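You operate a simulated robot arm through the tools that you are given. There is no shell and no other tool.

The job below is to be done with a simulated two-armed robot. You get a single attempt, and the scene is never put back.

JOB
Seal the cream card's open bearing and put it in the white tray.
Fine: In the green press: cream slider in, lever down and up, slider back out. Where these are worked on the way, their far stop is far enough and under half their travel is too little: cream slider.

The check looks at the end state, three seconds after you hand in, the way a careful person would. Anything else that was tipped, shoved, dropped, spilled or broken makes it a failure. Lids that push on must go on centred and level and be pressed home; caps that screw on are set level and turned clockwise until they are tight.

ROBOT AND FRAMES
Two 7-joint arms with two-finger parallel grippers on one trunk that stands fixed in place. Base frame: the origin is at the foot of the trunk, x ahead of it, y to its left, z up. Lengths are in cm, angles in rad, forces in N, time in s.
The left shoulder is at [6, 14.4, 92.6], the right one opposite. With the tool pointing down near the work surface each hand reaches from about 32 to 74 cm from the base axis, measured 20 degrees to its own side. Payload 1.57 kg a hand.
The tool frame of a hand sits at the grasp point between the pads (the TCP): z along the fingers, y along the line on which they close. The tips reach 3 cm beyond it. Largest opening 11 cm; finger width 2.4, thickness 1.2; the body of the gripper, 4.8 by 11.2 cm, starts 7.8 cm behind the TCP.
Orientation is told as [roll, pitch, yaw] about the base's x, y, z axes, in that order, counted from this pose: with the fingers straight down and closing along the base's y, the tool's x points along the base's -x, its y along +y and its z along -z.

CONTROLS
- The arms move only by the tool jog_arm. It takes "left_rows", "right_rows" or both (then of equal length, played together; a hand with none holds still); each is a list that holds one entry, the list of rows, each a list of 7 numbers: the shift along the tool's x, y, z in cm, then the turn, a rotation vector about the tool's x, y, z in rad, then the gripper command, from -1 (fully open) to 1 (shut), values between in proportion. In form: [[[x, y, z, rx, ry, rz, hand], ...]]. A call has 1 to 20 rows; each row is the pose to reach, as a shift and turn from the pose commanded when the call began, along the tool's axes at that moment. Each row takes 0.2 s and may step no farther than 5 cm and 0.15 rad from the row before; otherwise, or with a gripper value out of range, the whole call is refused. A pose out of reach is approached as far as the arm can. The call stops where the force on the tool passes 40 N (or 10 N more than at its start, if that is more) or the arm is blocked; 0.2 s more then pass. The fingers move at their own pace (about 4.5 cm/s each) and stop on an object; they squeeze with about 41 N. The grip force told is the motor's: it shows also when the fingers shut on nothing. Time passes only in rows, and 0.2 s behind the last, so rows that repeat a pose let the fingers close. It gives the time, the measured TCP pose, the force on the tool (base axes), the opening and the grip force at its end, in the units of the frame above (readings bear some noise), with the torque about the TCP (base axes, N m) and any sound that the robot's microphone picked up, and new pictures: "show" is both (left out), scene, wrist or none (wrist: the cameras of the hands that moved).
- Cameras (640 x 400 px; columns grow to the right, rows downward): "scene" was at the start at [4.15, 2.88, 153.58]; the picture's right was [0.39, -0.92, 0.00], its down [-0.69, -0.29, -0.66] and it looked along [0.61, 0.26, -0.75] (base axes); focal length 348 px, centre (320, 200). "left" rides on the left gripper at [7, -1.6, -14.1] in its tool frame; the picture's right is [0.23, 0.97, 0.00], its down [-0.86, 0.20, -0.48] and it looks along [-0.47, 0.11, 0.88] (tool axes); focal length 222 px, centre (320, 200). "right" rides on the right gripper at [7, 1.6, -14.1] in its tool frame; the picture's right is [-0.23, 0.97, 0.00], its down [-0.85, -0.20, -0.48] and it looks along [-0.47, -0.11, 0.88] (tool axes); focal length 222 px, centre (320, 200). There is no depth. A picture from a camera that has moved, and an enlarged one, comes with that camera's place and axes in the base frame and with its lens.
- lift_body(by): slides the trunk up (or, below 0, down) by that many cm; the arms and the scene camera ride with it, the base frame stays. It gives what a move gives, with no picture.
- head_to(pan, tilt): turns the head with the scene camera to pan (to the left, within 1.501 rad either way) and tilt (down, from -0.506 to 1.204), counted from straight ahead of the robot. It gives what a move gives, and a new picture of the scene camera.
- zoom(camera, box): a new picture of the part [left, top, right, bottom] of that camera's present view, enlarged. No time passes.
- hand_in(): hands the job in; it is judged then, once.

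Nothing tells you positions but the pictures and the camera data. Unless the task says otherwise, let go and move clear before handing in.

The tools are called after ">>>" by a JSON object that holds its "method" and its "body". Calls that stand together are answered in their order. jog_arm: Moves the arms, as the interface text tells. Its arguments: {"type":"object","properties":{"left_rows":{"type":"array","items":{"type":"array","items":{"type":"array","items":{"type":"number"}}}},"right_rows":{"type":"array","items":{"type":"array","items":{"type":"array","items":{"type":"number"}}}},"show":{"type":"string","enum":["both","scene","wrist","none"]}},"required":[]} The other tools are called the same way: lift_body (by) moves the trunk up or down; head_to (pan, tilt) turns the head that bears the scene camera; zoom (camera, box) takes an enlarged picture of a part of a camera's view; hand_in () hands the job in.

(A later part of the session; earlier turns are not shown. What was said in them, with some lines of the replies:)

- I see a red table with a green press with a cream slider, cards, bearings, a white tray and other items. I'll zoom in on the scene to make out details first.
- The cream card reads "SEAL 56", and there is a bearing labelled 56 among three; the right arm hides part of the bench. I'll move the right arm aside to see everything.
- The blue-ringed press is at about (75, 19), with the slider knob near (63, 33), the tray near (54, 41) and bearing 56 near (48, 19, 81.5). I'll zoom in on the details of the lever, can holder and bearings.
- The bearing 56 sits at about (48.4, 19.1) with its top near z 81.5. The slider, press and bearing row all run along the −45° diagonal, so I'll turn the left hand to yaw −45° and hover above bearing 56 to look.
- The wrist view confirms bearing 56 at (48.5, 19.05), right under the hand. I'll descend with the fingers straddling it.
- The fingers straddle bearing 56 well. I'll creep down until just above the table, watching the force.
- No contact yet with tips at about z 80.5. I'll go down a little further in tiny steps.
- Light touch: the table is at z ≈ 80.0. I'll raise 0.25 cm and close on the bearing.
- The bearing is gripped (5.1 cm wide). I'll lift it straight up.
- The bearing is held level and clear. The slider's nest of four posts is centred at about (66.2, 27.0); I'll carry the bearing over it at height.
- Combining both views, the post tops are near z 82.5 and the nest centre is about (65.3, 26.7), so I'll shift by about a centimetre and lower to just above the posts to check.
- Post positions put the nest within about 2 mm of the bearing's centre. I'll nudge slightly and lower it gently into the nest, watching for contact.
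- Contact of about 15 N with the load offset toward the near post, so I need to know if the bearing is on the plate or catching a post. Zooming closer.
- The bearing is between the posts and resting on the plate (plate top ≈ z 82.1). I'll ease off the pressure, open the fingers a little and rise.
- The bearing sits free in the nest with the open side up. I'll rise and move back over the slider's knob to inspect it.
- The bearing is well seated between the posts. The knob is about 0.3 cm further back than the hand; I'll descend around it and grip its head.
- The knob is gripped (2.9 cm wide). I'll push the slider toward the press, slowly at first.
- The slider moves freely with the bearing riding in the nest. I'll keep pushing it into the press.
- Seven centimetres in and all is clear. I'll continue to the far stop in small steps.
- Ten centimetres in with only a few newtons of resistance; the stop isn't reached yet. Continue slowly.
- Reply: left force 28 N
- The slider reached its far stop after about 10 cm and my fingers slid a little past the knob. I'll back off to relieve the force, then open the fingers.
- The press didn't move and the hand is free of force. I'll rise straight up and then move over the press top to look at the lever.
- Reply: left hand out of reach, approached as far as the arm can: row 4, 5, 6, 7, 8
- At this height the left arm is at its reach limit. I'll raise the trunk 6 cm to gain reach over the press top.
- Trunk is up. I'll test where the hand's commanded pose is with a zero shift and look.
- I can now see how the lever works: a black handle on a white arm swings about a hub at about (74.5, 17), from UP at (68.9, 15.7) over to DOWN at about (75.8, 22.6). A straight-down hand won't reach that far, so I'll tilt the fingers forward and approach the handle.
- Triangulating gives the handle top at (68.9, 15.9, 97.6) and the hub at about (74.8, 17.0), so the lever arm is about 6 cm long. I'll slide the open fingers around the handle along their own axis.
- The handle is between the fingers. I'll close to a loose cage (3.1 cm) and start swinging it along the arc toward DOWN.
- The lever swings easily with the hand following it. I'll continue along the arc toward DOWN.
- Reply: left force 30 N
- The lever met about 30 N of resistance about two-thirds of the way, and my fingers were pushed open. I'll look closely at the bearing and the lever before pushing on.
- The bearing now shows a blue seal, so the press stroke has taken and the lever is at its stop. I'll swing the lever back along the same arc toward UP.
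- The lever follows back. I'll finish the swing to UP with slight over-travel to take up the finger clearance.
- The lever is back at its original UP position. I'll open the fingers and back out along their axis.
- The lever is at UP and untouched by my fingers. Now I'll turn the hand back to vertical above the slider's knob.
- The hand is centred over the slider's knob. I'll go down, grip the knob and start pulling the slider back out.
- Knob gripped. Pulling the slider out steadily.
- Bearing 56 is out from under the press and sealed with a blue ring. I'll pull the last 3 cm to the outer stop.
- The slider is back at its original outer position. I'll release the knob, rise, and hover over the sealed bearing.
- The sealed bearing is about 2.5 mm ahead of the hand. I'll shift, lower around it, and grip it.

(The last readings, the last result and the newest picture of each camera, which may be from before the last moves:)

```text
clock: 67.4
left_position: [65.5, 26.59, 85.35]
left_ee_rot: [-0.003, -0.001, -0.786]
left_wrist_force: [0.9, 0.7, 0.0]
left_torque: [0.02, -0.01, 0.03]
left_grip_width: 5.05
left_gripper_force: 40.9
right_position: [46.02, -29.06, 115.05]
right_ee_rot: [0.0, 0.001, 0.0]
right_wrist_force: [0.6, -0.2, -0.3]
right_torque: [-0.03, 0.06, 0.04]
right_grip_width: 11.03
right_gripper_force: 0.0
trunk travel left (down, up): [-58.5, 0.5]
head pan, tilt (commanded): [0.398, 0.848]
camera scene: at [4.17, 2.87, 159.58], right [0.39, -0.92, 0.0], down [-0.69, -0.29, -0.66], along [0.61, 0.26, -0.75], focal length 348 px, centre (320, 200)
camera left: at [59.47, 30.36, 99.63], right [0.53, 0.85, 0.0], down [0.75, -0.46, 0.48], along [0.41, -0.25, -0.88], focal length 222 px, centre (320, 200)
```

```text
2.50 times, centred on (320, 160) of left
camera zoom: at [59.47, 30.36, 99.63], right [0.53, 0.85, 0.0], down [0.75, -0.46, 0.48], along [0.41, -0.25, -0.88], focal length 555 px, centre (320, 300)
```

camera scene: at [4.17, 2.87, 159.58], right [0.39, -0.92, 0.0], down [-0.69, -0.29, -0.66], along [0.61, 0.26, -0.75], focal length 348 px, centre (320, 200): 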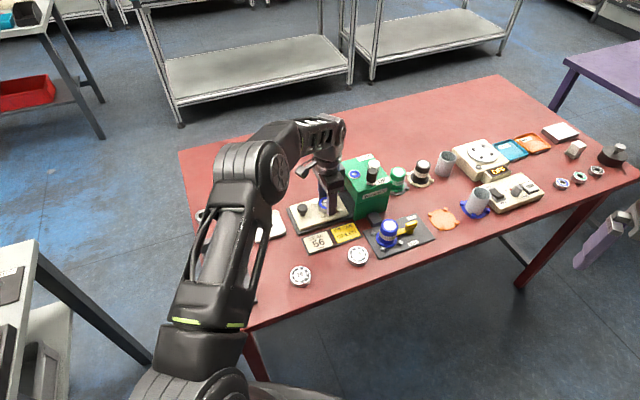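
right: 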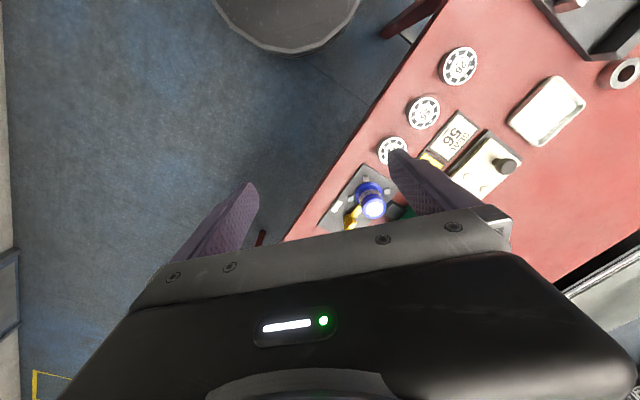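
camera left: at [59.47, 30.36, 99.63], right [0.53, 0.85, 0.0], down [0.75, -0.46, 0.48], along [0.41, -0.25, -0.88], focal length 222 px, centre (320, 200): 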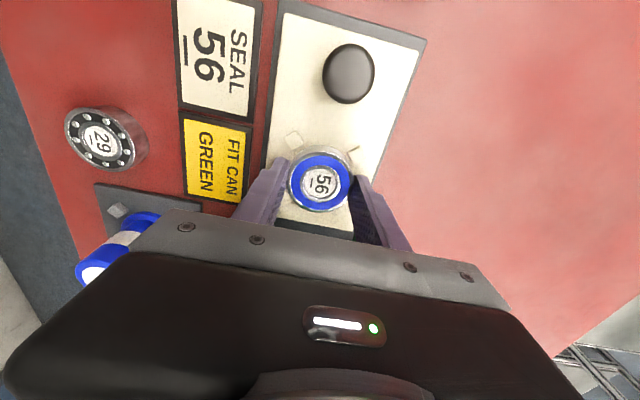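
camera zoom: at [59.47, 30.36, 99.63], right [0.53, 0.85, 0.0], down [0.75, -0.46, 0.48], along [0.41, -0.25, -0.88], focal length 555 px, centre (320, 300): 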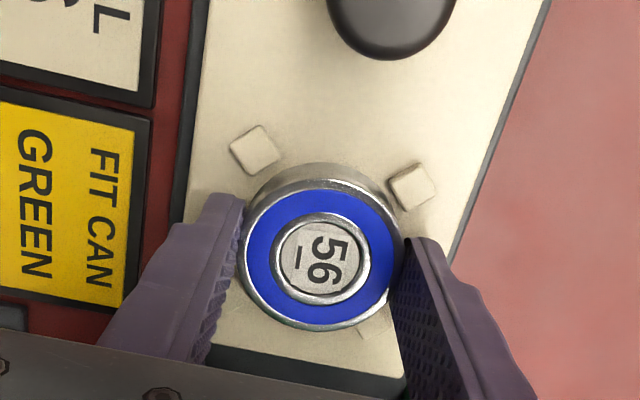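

The sealed bearing is gripped again. I'll lift it and move toward the white tray, stopping short so the wrist camera can see the tray from above.

>>> {"method": "jog_arm", "body": {"left_rows": [[[0, 0, -0.5, 0, 0, 0, 0.3], [0, 0, -2, 0, 0, 0, 0.3], [0, 0, -4.5, 0, 0, 0, 0.3], [0, 0, -7.5, 0, 0, 0, 0.3], [0, 0, -10, 0, 0, 0, 0.3], [2, 0, -10, 0, 0, 0, 0.3], [5, 0, -10, 0, 0, 0, 0.3], [8.5, 0, -10, 0, 0, 0, 0.3], [11, 0, -10, 0, 0, 0, 0.3], [12, 0, -10, 0, 0, 0, 0.3], [12, 0, -10, 0, 0, 0, 0.3]]]}}

>>> {"method": "zoom", "body": {"camera": "left", "box": [220, 0, 420, 200]}}

>>> {"method": "zoom", "body": {"camera": "scene", "box": [230, 170, 350, 260]}}

```text
clock: 69.8
left_position: [56.91, 35.01, 95.53]
left_ee_rot: [-0.001, -0.001, -0.786]
left_wrist_force: [-1.0, -0.2, -1.2]
left_torque: [-0.01, 0.0, 0.03]
left_grip_width: 5.06
left_gripper_force: 41.1
right_position: [45.94, -29.03, 114.92]
right_ee_rot: [-0.001, -0.001, 0.001]
right_wrist_force: [-0.4, 0.8, 0.5]
right_torque: [-0.01, 0.01, 0.05]
right_grip_width: 10.99
right_gripper_force: 0.1
trunk travel left (down, up): [-58.5, 0.5]
head pan, tilt (commanded): [0.398, 0.848]
camera scene: at [4.18, 2.88, 159.58], right [0.39, -0.92, 0.0], down [-0.69, -0.29, -0.66], along [0.61, 0.26, -0.75], focal length 348 px, centre (320, 200)
camera left: at [50.89, 38.8, 109.7], right [0.53, 0.85, 0.0], down [0.75, -0.46, 0.48], along [0.41, -0.25, -0.88], focal length 222 px, centre (320, 200)
```

scene: 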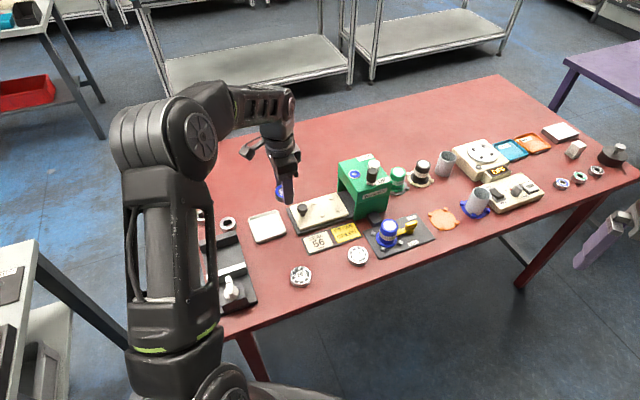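
left: 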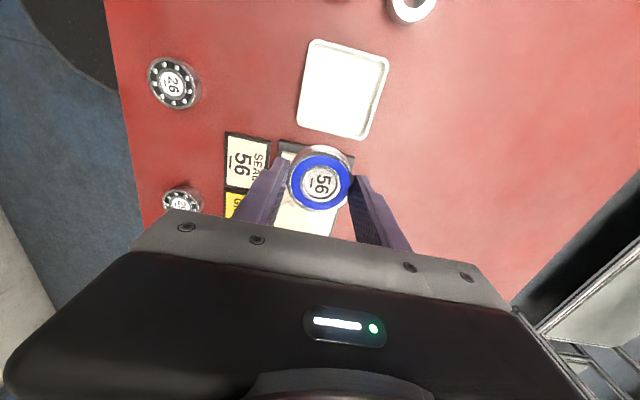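

```text
2.00 times, centred on (320, 100) of left
camera zoom: at [50.89, 38.8, 109.7], right [0.53, 0.85, 0.0], down [0.75, -0.46, 0.48], along [0.41, -0.25, -0.88], focal length 444 px, centre (320, 400)
```

zoom: 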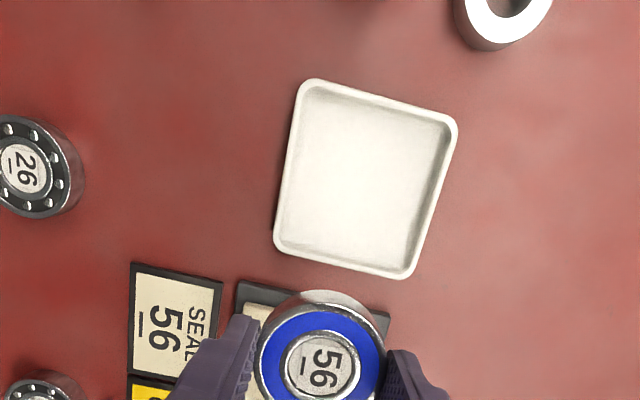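

```text
4.44 times, centred on (290, 215) of scene
camera zoom: at [4.18, 2.88, 159.58], right [0.39, -0.92, 0.0], down [-0.69, -0.29, -0.66], along [0.61, 0.26, -0.75], focal length 1547 px, centre (453, 133)
```

zoom: 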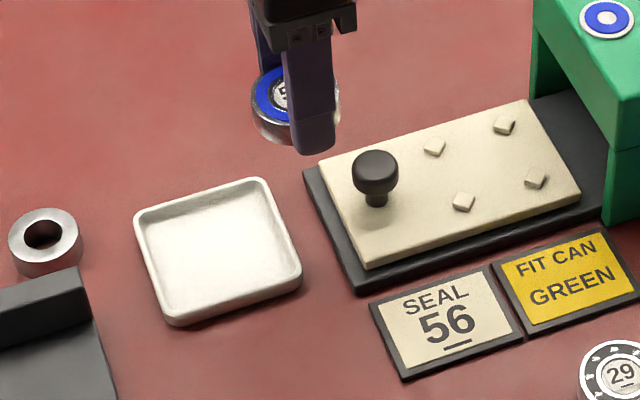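

The tray is about 8.5 cm square, centred near (53.45, 40.0), with its rim near z 81.4. I'll move the bearing over its centre and lower partway for a check.

>>> {"method": "jog_arm", "body": {"left_rows": [[[2, 0.4, 0, 0, 0, 0, 0.3], [4.5, 0.8, 0, 0, 0, 0, 0.3], [6.07, 1.1, 0, 0, 0, 0, 0.3], [6.07, 1.1, 2, 0, 0, 0, 0.3], [6.07, 1.1, 5, 0, 0, 0, 0.3], [6.07, 1.1, 7.5, 0, 0, 0, 0.3], [6.07, 1.1, 8.5, 0, 0, 0, 0.3], [6.07, 1.1, 8.5, 0, 0, 0, 0.3]]]}}

>>> {"method": "zoom", "body": {"camera": "left", "box": [220, 60, 420, 240]}}

>>> {"method": "zoom", "body": {"camera": "scene", "box": [230, 180, 310, 250]}}

```text
clock: 71.6
left_position: [53.44, 40.12, 87.11]
left_ee_rot: [-0.002, 0.001, -0.785]
left_wrist_force: [0.7, 0.4, -1.3]
left_torque: [-0.01, -0.01, -0.03]
left_grip_width: 5.05
left_gripper_force: 40.9
right_position: [45.97, -29.2, 114.9]
right_ee_rot: [0.002, 0.0, 0.001]
right_wrist_force: [0.1, -0.8, 0.5]
right_torque: [-0.04, 0.01, 0.03]
right_grip_width: 11.0
right_gripper_force: 0.1
trunk travel left (down, up): [-58.5, 0.5]
head pan, tilt (commanded): [0.398, 0.848]
camera scene: at [4.17, 2.88, 159.58], right [0.39, -0.92, 0.0], down [-0.69, -0.29, -0.66], along [0.61, 0.26, -0.75], focal length 348 px, centre (320, 200)
camera left: at [47.43, 43.86, 101.17], right [0.53, 0.85, 0.0], down [0.75, -0.46, 0.48], along [0.41, -0.25, -0.88], focal length 222 px, centre (320, 200)
```

scene: 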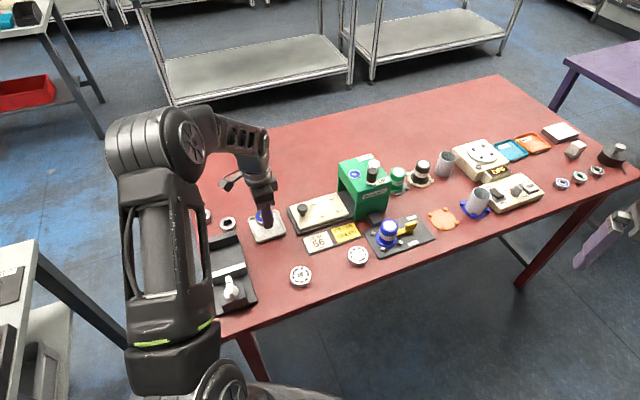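
left: 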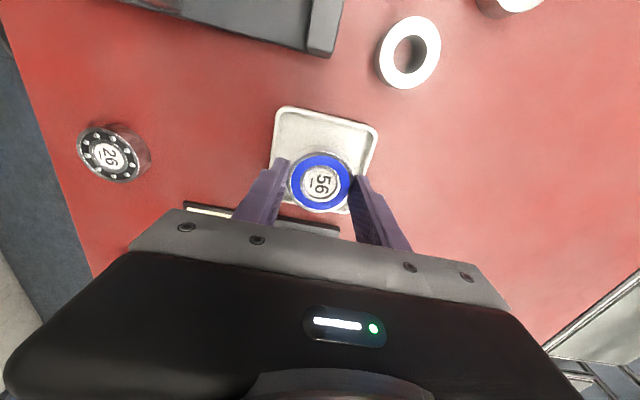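

```text
2.22 times, centred on (320, 150) of left
camera zoom: at [47.43, 43.86, 101.17], right [0.53, 0.85, 0.0], down [0.75, -0.46, 0.48], along [0.41, -0.25, -0.88], focal length 494 px, centre (320, 311)
```

zoom: 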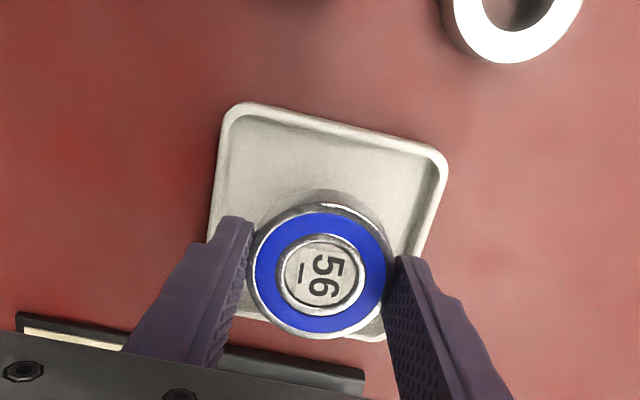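

```text
5.71 times, centred on (270, 215) of scene
camera zoom: at [4.17, 2.88, 159.58], right [0.39, -0.92, 0.0], down [-0.69, -0.29, -0.66], along [0.61, 0.26, -0.75], focal length 1989 px, centre (606, 114)
```

zoom: 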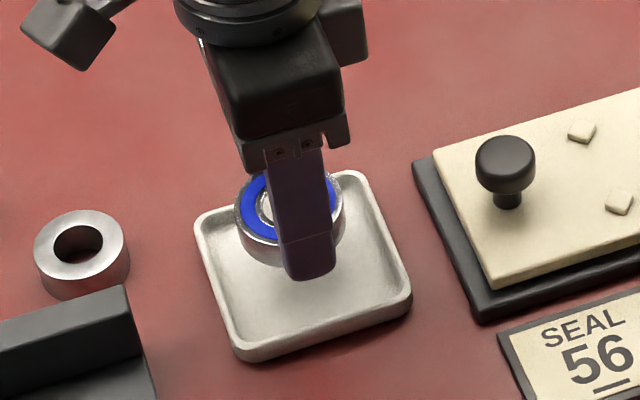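

The bearing is over the tray; the hand is about 2 mm off centre. I'll correct and lower until the fingertips are just above the rim.

>>> {"method": "jog_arm", "body": {"left_rows": [[[-0.05, -0.2, 0.5, 0, 0, 0, 0.3], [-0.05, -0.2, 1.2, 0, 0, 0, 0.3], [-0.05, -0.2, 1.8, 0, 0, 0, 0.3], [-0.05, -0.2, 2.2, 0, 0, 0, 0.3], [-0.05, -0.2, 2.2, 0, 0, 0, 0.3]]]}}

>>> {"method": "zoom", "body": {"camera": "left", "box": [240, 80, 400, 240]}}

>>> {"method": "zoom", "body": {"camera": "scene", "box": [240, 195, 300, 245]}}

```text
clock: 72.8
left_position: [53.39, 39.96, 84.78]
left_ee_rot: [-0.001, -0.002, -0.784]
left_wrist_force: [-0.3, 0.5, -1.9]
left_torque: [-0.03, 0.02, 0.03]
left_grip_width: 5.05
left_gripper_force: 40.9
right_position: [45.8, -29.13, 114.87]
right_ee_rot: [-0.001, 0.0, 0.0]
right_wrist_force: [-0.4, 0.2, -0.2]
right_torque: [0.01, 0.02, 0.01]
right_grip_width: 11.0
right_gripper_force: 0.1
trunk travel left (down, up): [-58.5, 0.5]
head pan, tilt (commanded): [0.398, 0.848]
camera scene: at [4.17, 2.88, 159.58], right [0.39, -0.92, 0.0], down [-0.69, -0.29, -0.66], along [0.61, 0.26, -0.75], focal length 348 px, centre (320, 200)
camera left: at [47.33, 43.7, 98.94], right [0.53, 0.85, 0.0], down [0.75, -0.46, 0.48], along [0.41, -0.25, -0.88], focal length 222 px, centre (320, 200)
```

scene: 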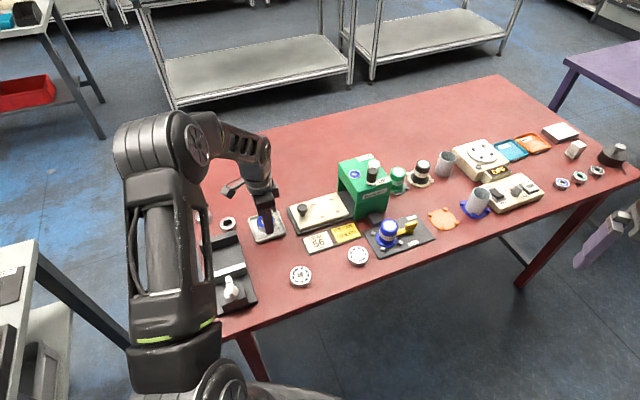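
left: 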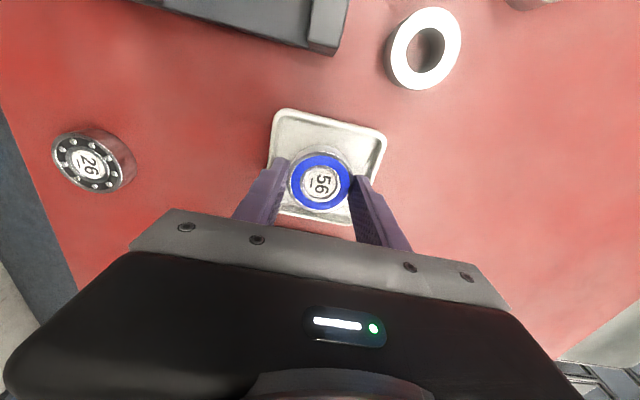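

```text
2.50 times, centred on (320, 160) of left
camera zoom: at [47.33, 43.7, 98.94], right [0.53, 0.85, 0.0], down [0.75, -0.46, 0.48], along [0.41, -0.25, -0.88], focal length 555 px, centre (320, 300)
```

zoom: 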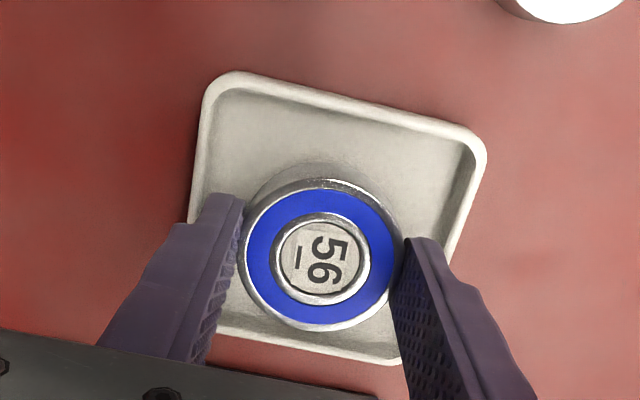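

```text
8.00 times, centred on (270, 220) of scene
camera zoom: at [4.17, 2.88, 159.58], right [0.39, -0.92, 0.0], down [-0.69, -0.29, -0.66], along [0.61, 0.26, -0.75], focal length 2785 px, centre (720, 40)
```

zoom: 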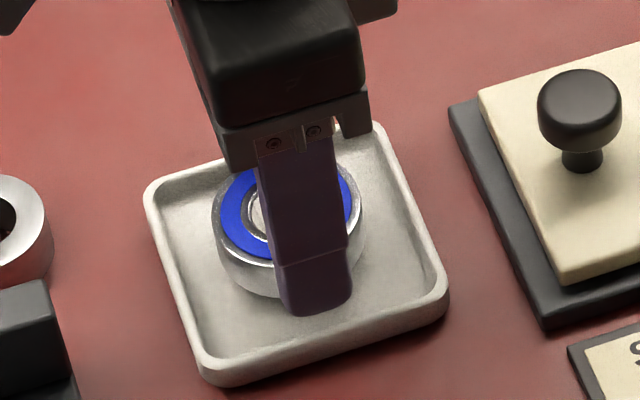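

The bearing is centred in the tray outline with the fingertips just above the rim; the fingers are too wide to go down inside it. I'll ease down a touch and release, letting it settle flat about a centimetre onto the tray floor.

>>> {"method": "jog_arm", "body": {"left_rows": [[[0, 0, 0.12, 0, 0, 0, 0.3], [0, 0, 0.12, 0, 0, 0, 0.3], [0, 0, 0.12, 0, 0, 0, -0.15], [0, 0, 0.12, 0, 0, 0, -0.15], [0, 0, 0.12, 0, 0, 0, -0.15], [0, 0, 0.12, 0, 0, 0, -0.15]]]}}

>>> {"method": "zoom", "body": {"camera": "left", "box": [240, 80, 400, 240]}}

>>> {"method": "zoom", "body": {"camera": "scene", "box": [240, 195, 300, 245]}}

```text
clock: 74.2
left_position: [53.26, 39.92, 84.79]
left_ee_rot: [-0.001, -0.001, -0.785]
left_wrist_force: [-0.2, -0.7, -0.1]
left_torque: [-0.01, 0.03, -0.02]
left_grip_width: 6.32
left_gripper_force: 0.0
right_position: [45.76, -29.13, 114.91]
right_ee_rot: [0.001, -0.002, 0.0]
right_wrist_force: [0.1, -0.6, -0.3]
right_torque: [0.0, -0.03, 0.0]
right_grip_width: 10.99
right_gripper_force: 0.1
trunk travel left (down, up): [-58.5, 0.5]
head pan, tilt (commanded): [0.398, 0.848]
camera scene: at [4.16, 2.87, 159.58], right [0.39, -0.92, 0.0], down [-0.69, -0.29, -0.66], along [0.61, 0.26, -0.75], focal length 348 px, centre (320, 200)
camera left: at [47.35, 43.69, 98.86], right [0.53, 0.85, 0.0], down [0.75, -0.46, 0.48], along [0.41, -0.25, -0.88], focal length 222 px, centre (320, 200)
```

scene: 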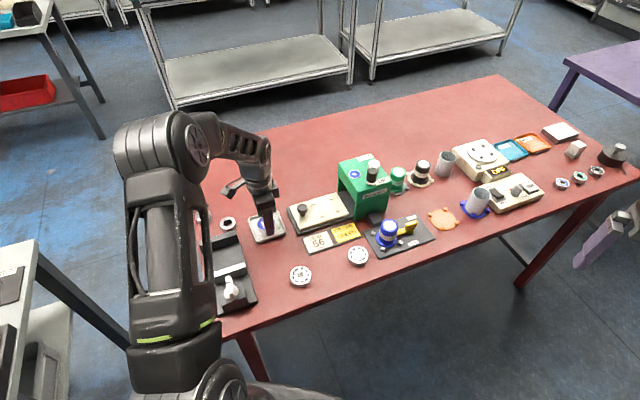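
left: 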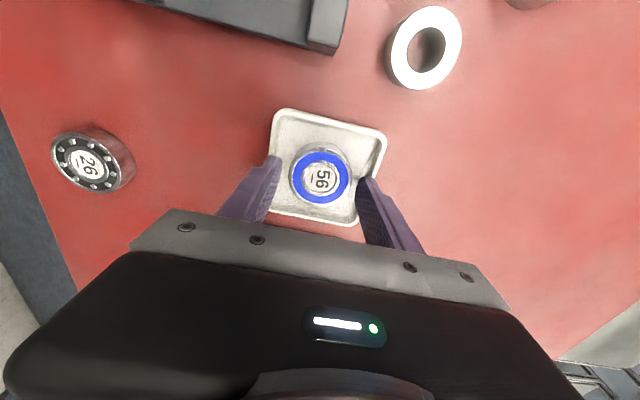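

```text
2.50 times, centred on (320, 160) of left
camera zoom: at [47.35, 43.69, 98.86], right [0.53, 0.85, 0.0], down [0.75, -0.46, 0.48], along [0.41, -0.25, -0.88], focal length 555 px, centre (320, 300)
```

zoom: 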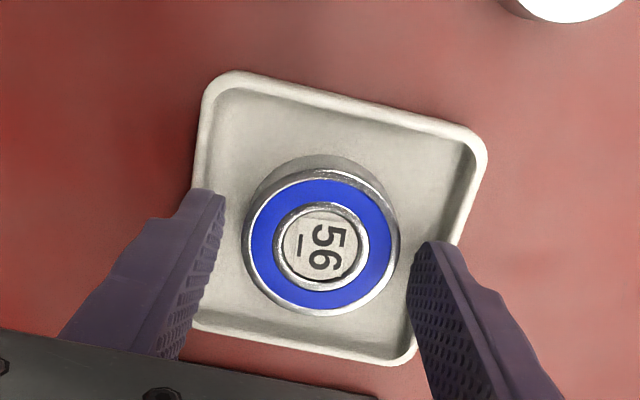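

```text
8.00 times, centred on (270, 220) of scene
camera zoom: at [4.16, 2.87, 159.58], right [0.39, -0.92, 0.0], down [-0.69, -0.29, -0.66], along [0.61, 0.26, -0.75], focal length 2785 px, centre (720, 40)
```

zoom: 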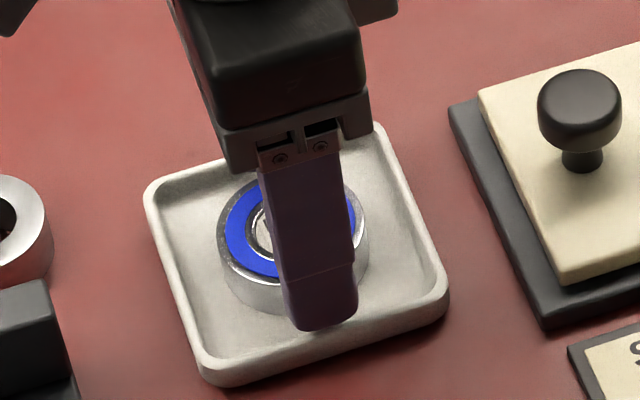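

The bearing landed flat in the middle of the tray. I'll raise the hand well clear and then inspect the whole scene.

>>> {"method": "jog_arm", "body": {"left_rows": [[[0, 0, -1, 0, 0, 0, -0.15], [0, 0, -3.5, 0, 0, 0, -0.15], [0, 0, -8, 0, 0, 0, -0.15], [0, 0, -13, 0, 0, 0, -0.15], [0, 0, -18, 0, 0, 0, -0.15], [3, 2, -21, 0, 0, 0, -0.15], [6, 4, -24, 0, 0, 0, -0.15], [9, 6, -25, 0, 0, 0, -0.15], [9, 6, -25, 0, 0, 0, -0.15]]]}}

>>> {"method": "zoom", "body": {"camera": "scene", "box": [220, 170, 340, 270]}}

>>> {"method": "zoom", "body": {"camera": "scene", "box": [300, 140, 450, 270]}}

>>> {"method": "zoom", "body": {"camera": "scene", "box": [430, 110, 640, 230]}}

```text
clock: 76.2
left_position: [51.13, 50.45, 109.98]
left_ee_rot: [0.0, -0.001, -0.785]
left_wrist_force: [0.2, 0.5, 0.1]
left_torque: [-0.01, 0.02, 0.0]
left_grip_width: 6.32
left_gripper_force: 0.0
right_position: [45.71, -29.15, 115.05]
right_ee_rot: [0.0, 0.001, 0.0]
right_wrist_force: [-0.3, -0.4, -0.6]
right_torque: [0.01, -0.04, -0.01]
right_grip_width: 11.0
right_gripper_force: 0.0
trunk travel left (down, up): [-58.5, 0.5]
head pan, tilt (commanded): [0.398, 0.848]
camera scene: at [4.15, 2.81, 159.58], right [0.39, -0.92, 0.0], down [-0.69, -0.29, -0.66], along [0.61, 0.26, -0.75], focal length 348 px, centre (320, 200)
camera left: at [45.11, 54.31, 124.09], right [0.53, 0.85, 0.0], down [0.75, -0.46, 0.48], along [0.41, -0.25, -0.88], focal length 222 px, centre (320, 200)
```

scene: 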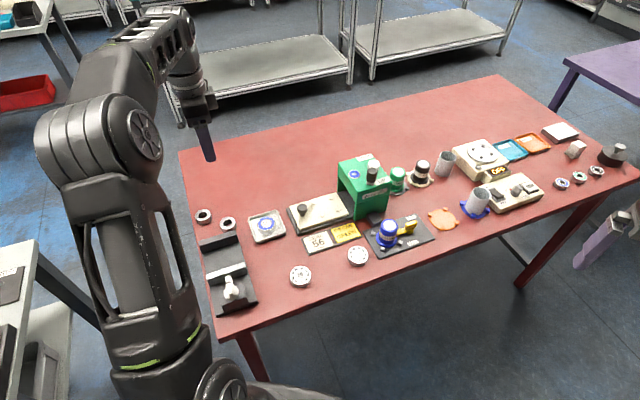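
left: 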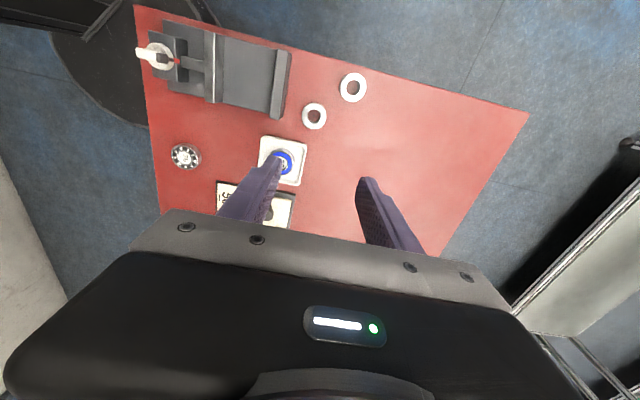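

```text
4.00 times, centred on (280, 220) of scene
camera zoom: at [4.15, 2.81, 159.58], right [0.39, -0.92, 0.0], down [-0.69, -0.29, -0.66], along [0.61, 0.26, -0.75], focal length 1392 px, centre (480, 120)
```

zoom: 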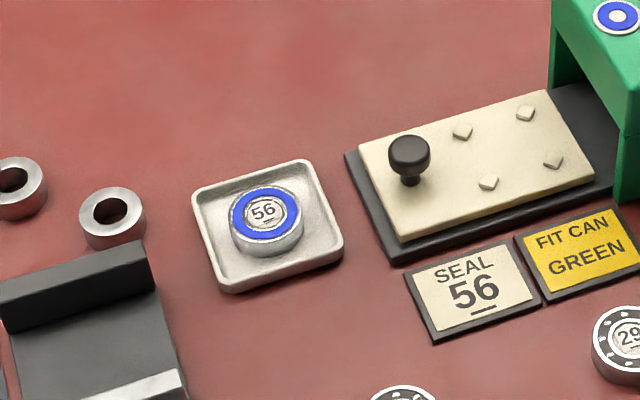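

```text
3.08 times, centred on (375, 205) of scene
camera zoom: at [4.15, 2.81, 159.58], right [0.39, -0.92, 0.0], down [-0.69, -0.29, -0.66], along [0.61, 0.26, -0.75], focal length 1071 px, centre (151, 185)
```

zoom: 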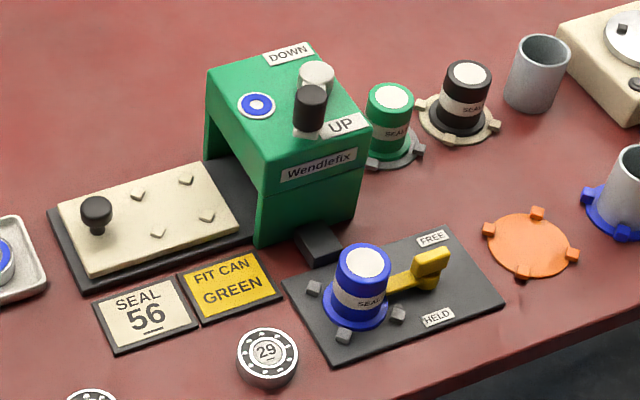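

```text
3.05 times, centred on (535, 170) of scene
camera zoom: at [4.15, 2.81, 159.58], right [0.39, -0.92, 0.0], down [-0.69, -0.29, -0.66], along [0.61, 0.26, -0.75], focal length 1061 px, centre (-335, 291)
```

zoom: 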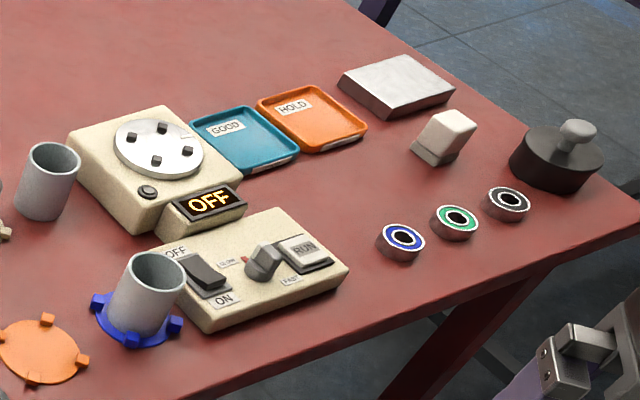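

Bearing 56 is sealed and lies flat in the white tray. The press is back as it was: slider out, lever at UP. The other bearings, cans and cards look undisturbed, and both hands are clear. I left the can as it was, because the job names only the cream card and not the yellow one, so the seal is blue. Handing in now.

>>> {"method": "hand_in", "body": {}}

```text
The job is handed in.
```

I sealed bearing 56, the one the cream card names, and it is lying flat in the white tray. The job is handed in, but no result has come back yet.

- **Press:** The cream slider went in to its far stop, about 10 cm. I swung the lever toward DOWN until it hit about 30 N of resistance, roughly 67° of swing. The bearing showed its seal at that point, so I took that as the stop. The lever is back at UP and the slider is back out where it started.
- **Seal colour:** The seal is blue, from the can already fitted. The yellow card says "FIT CAN GREEN", but the job named only the cream card, so I did not change the can. If the yellow card was meant to apply, this bearing has the wrong seal.
- **Placing in the tray:** My fingers were too wide to fit inside the tray with the bearing, so I released it from about a centimetre above the tray floor. It landed flat near the middle.
- **Everything else:** In the last pictures, nothing else on the bench looked moved or tipped. Both hands were clear when I handed in. The trunk is still raised 6 cm.
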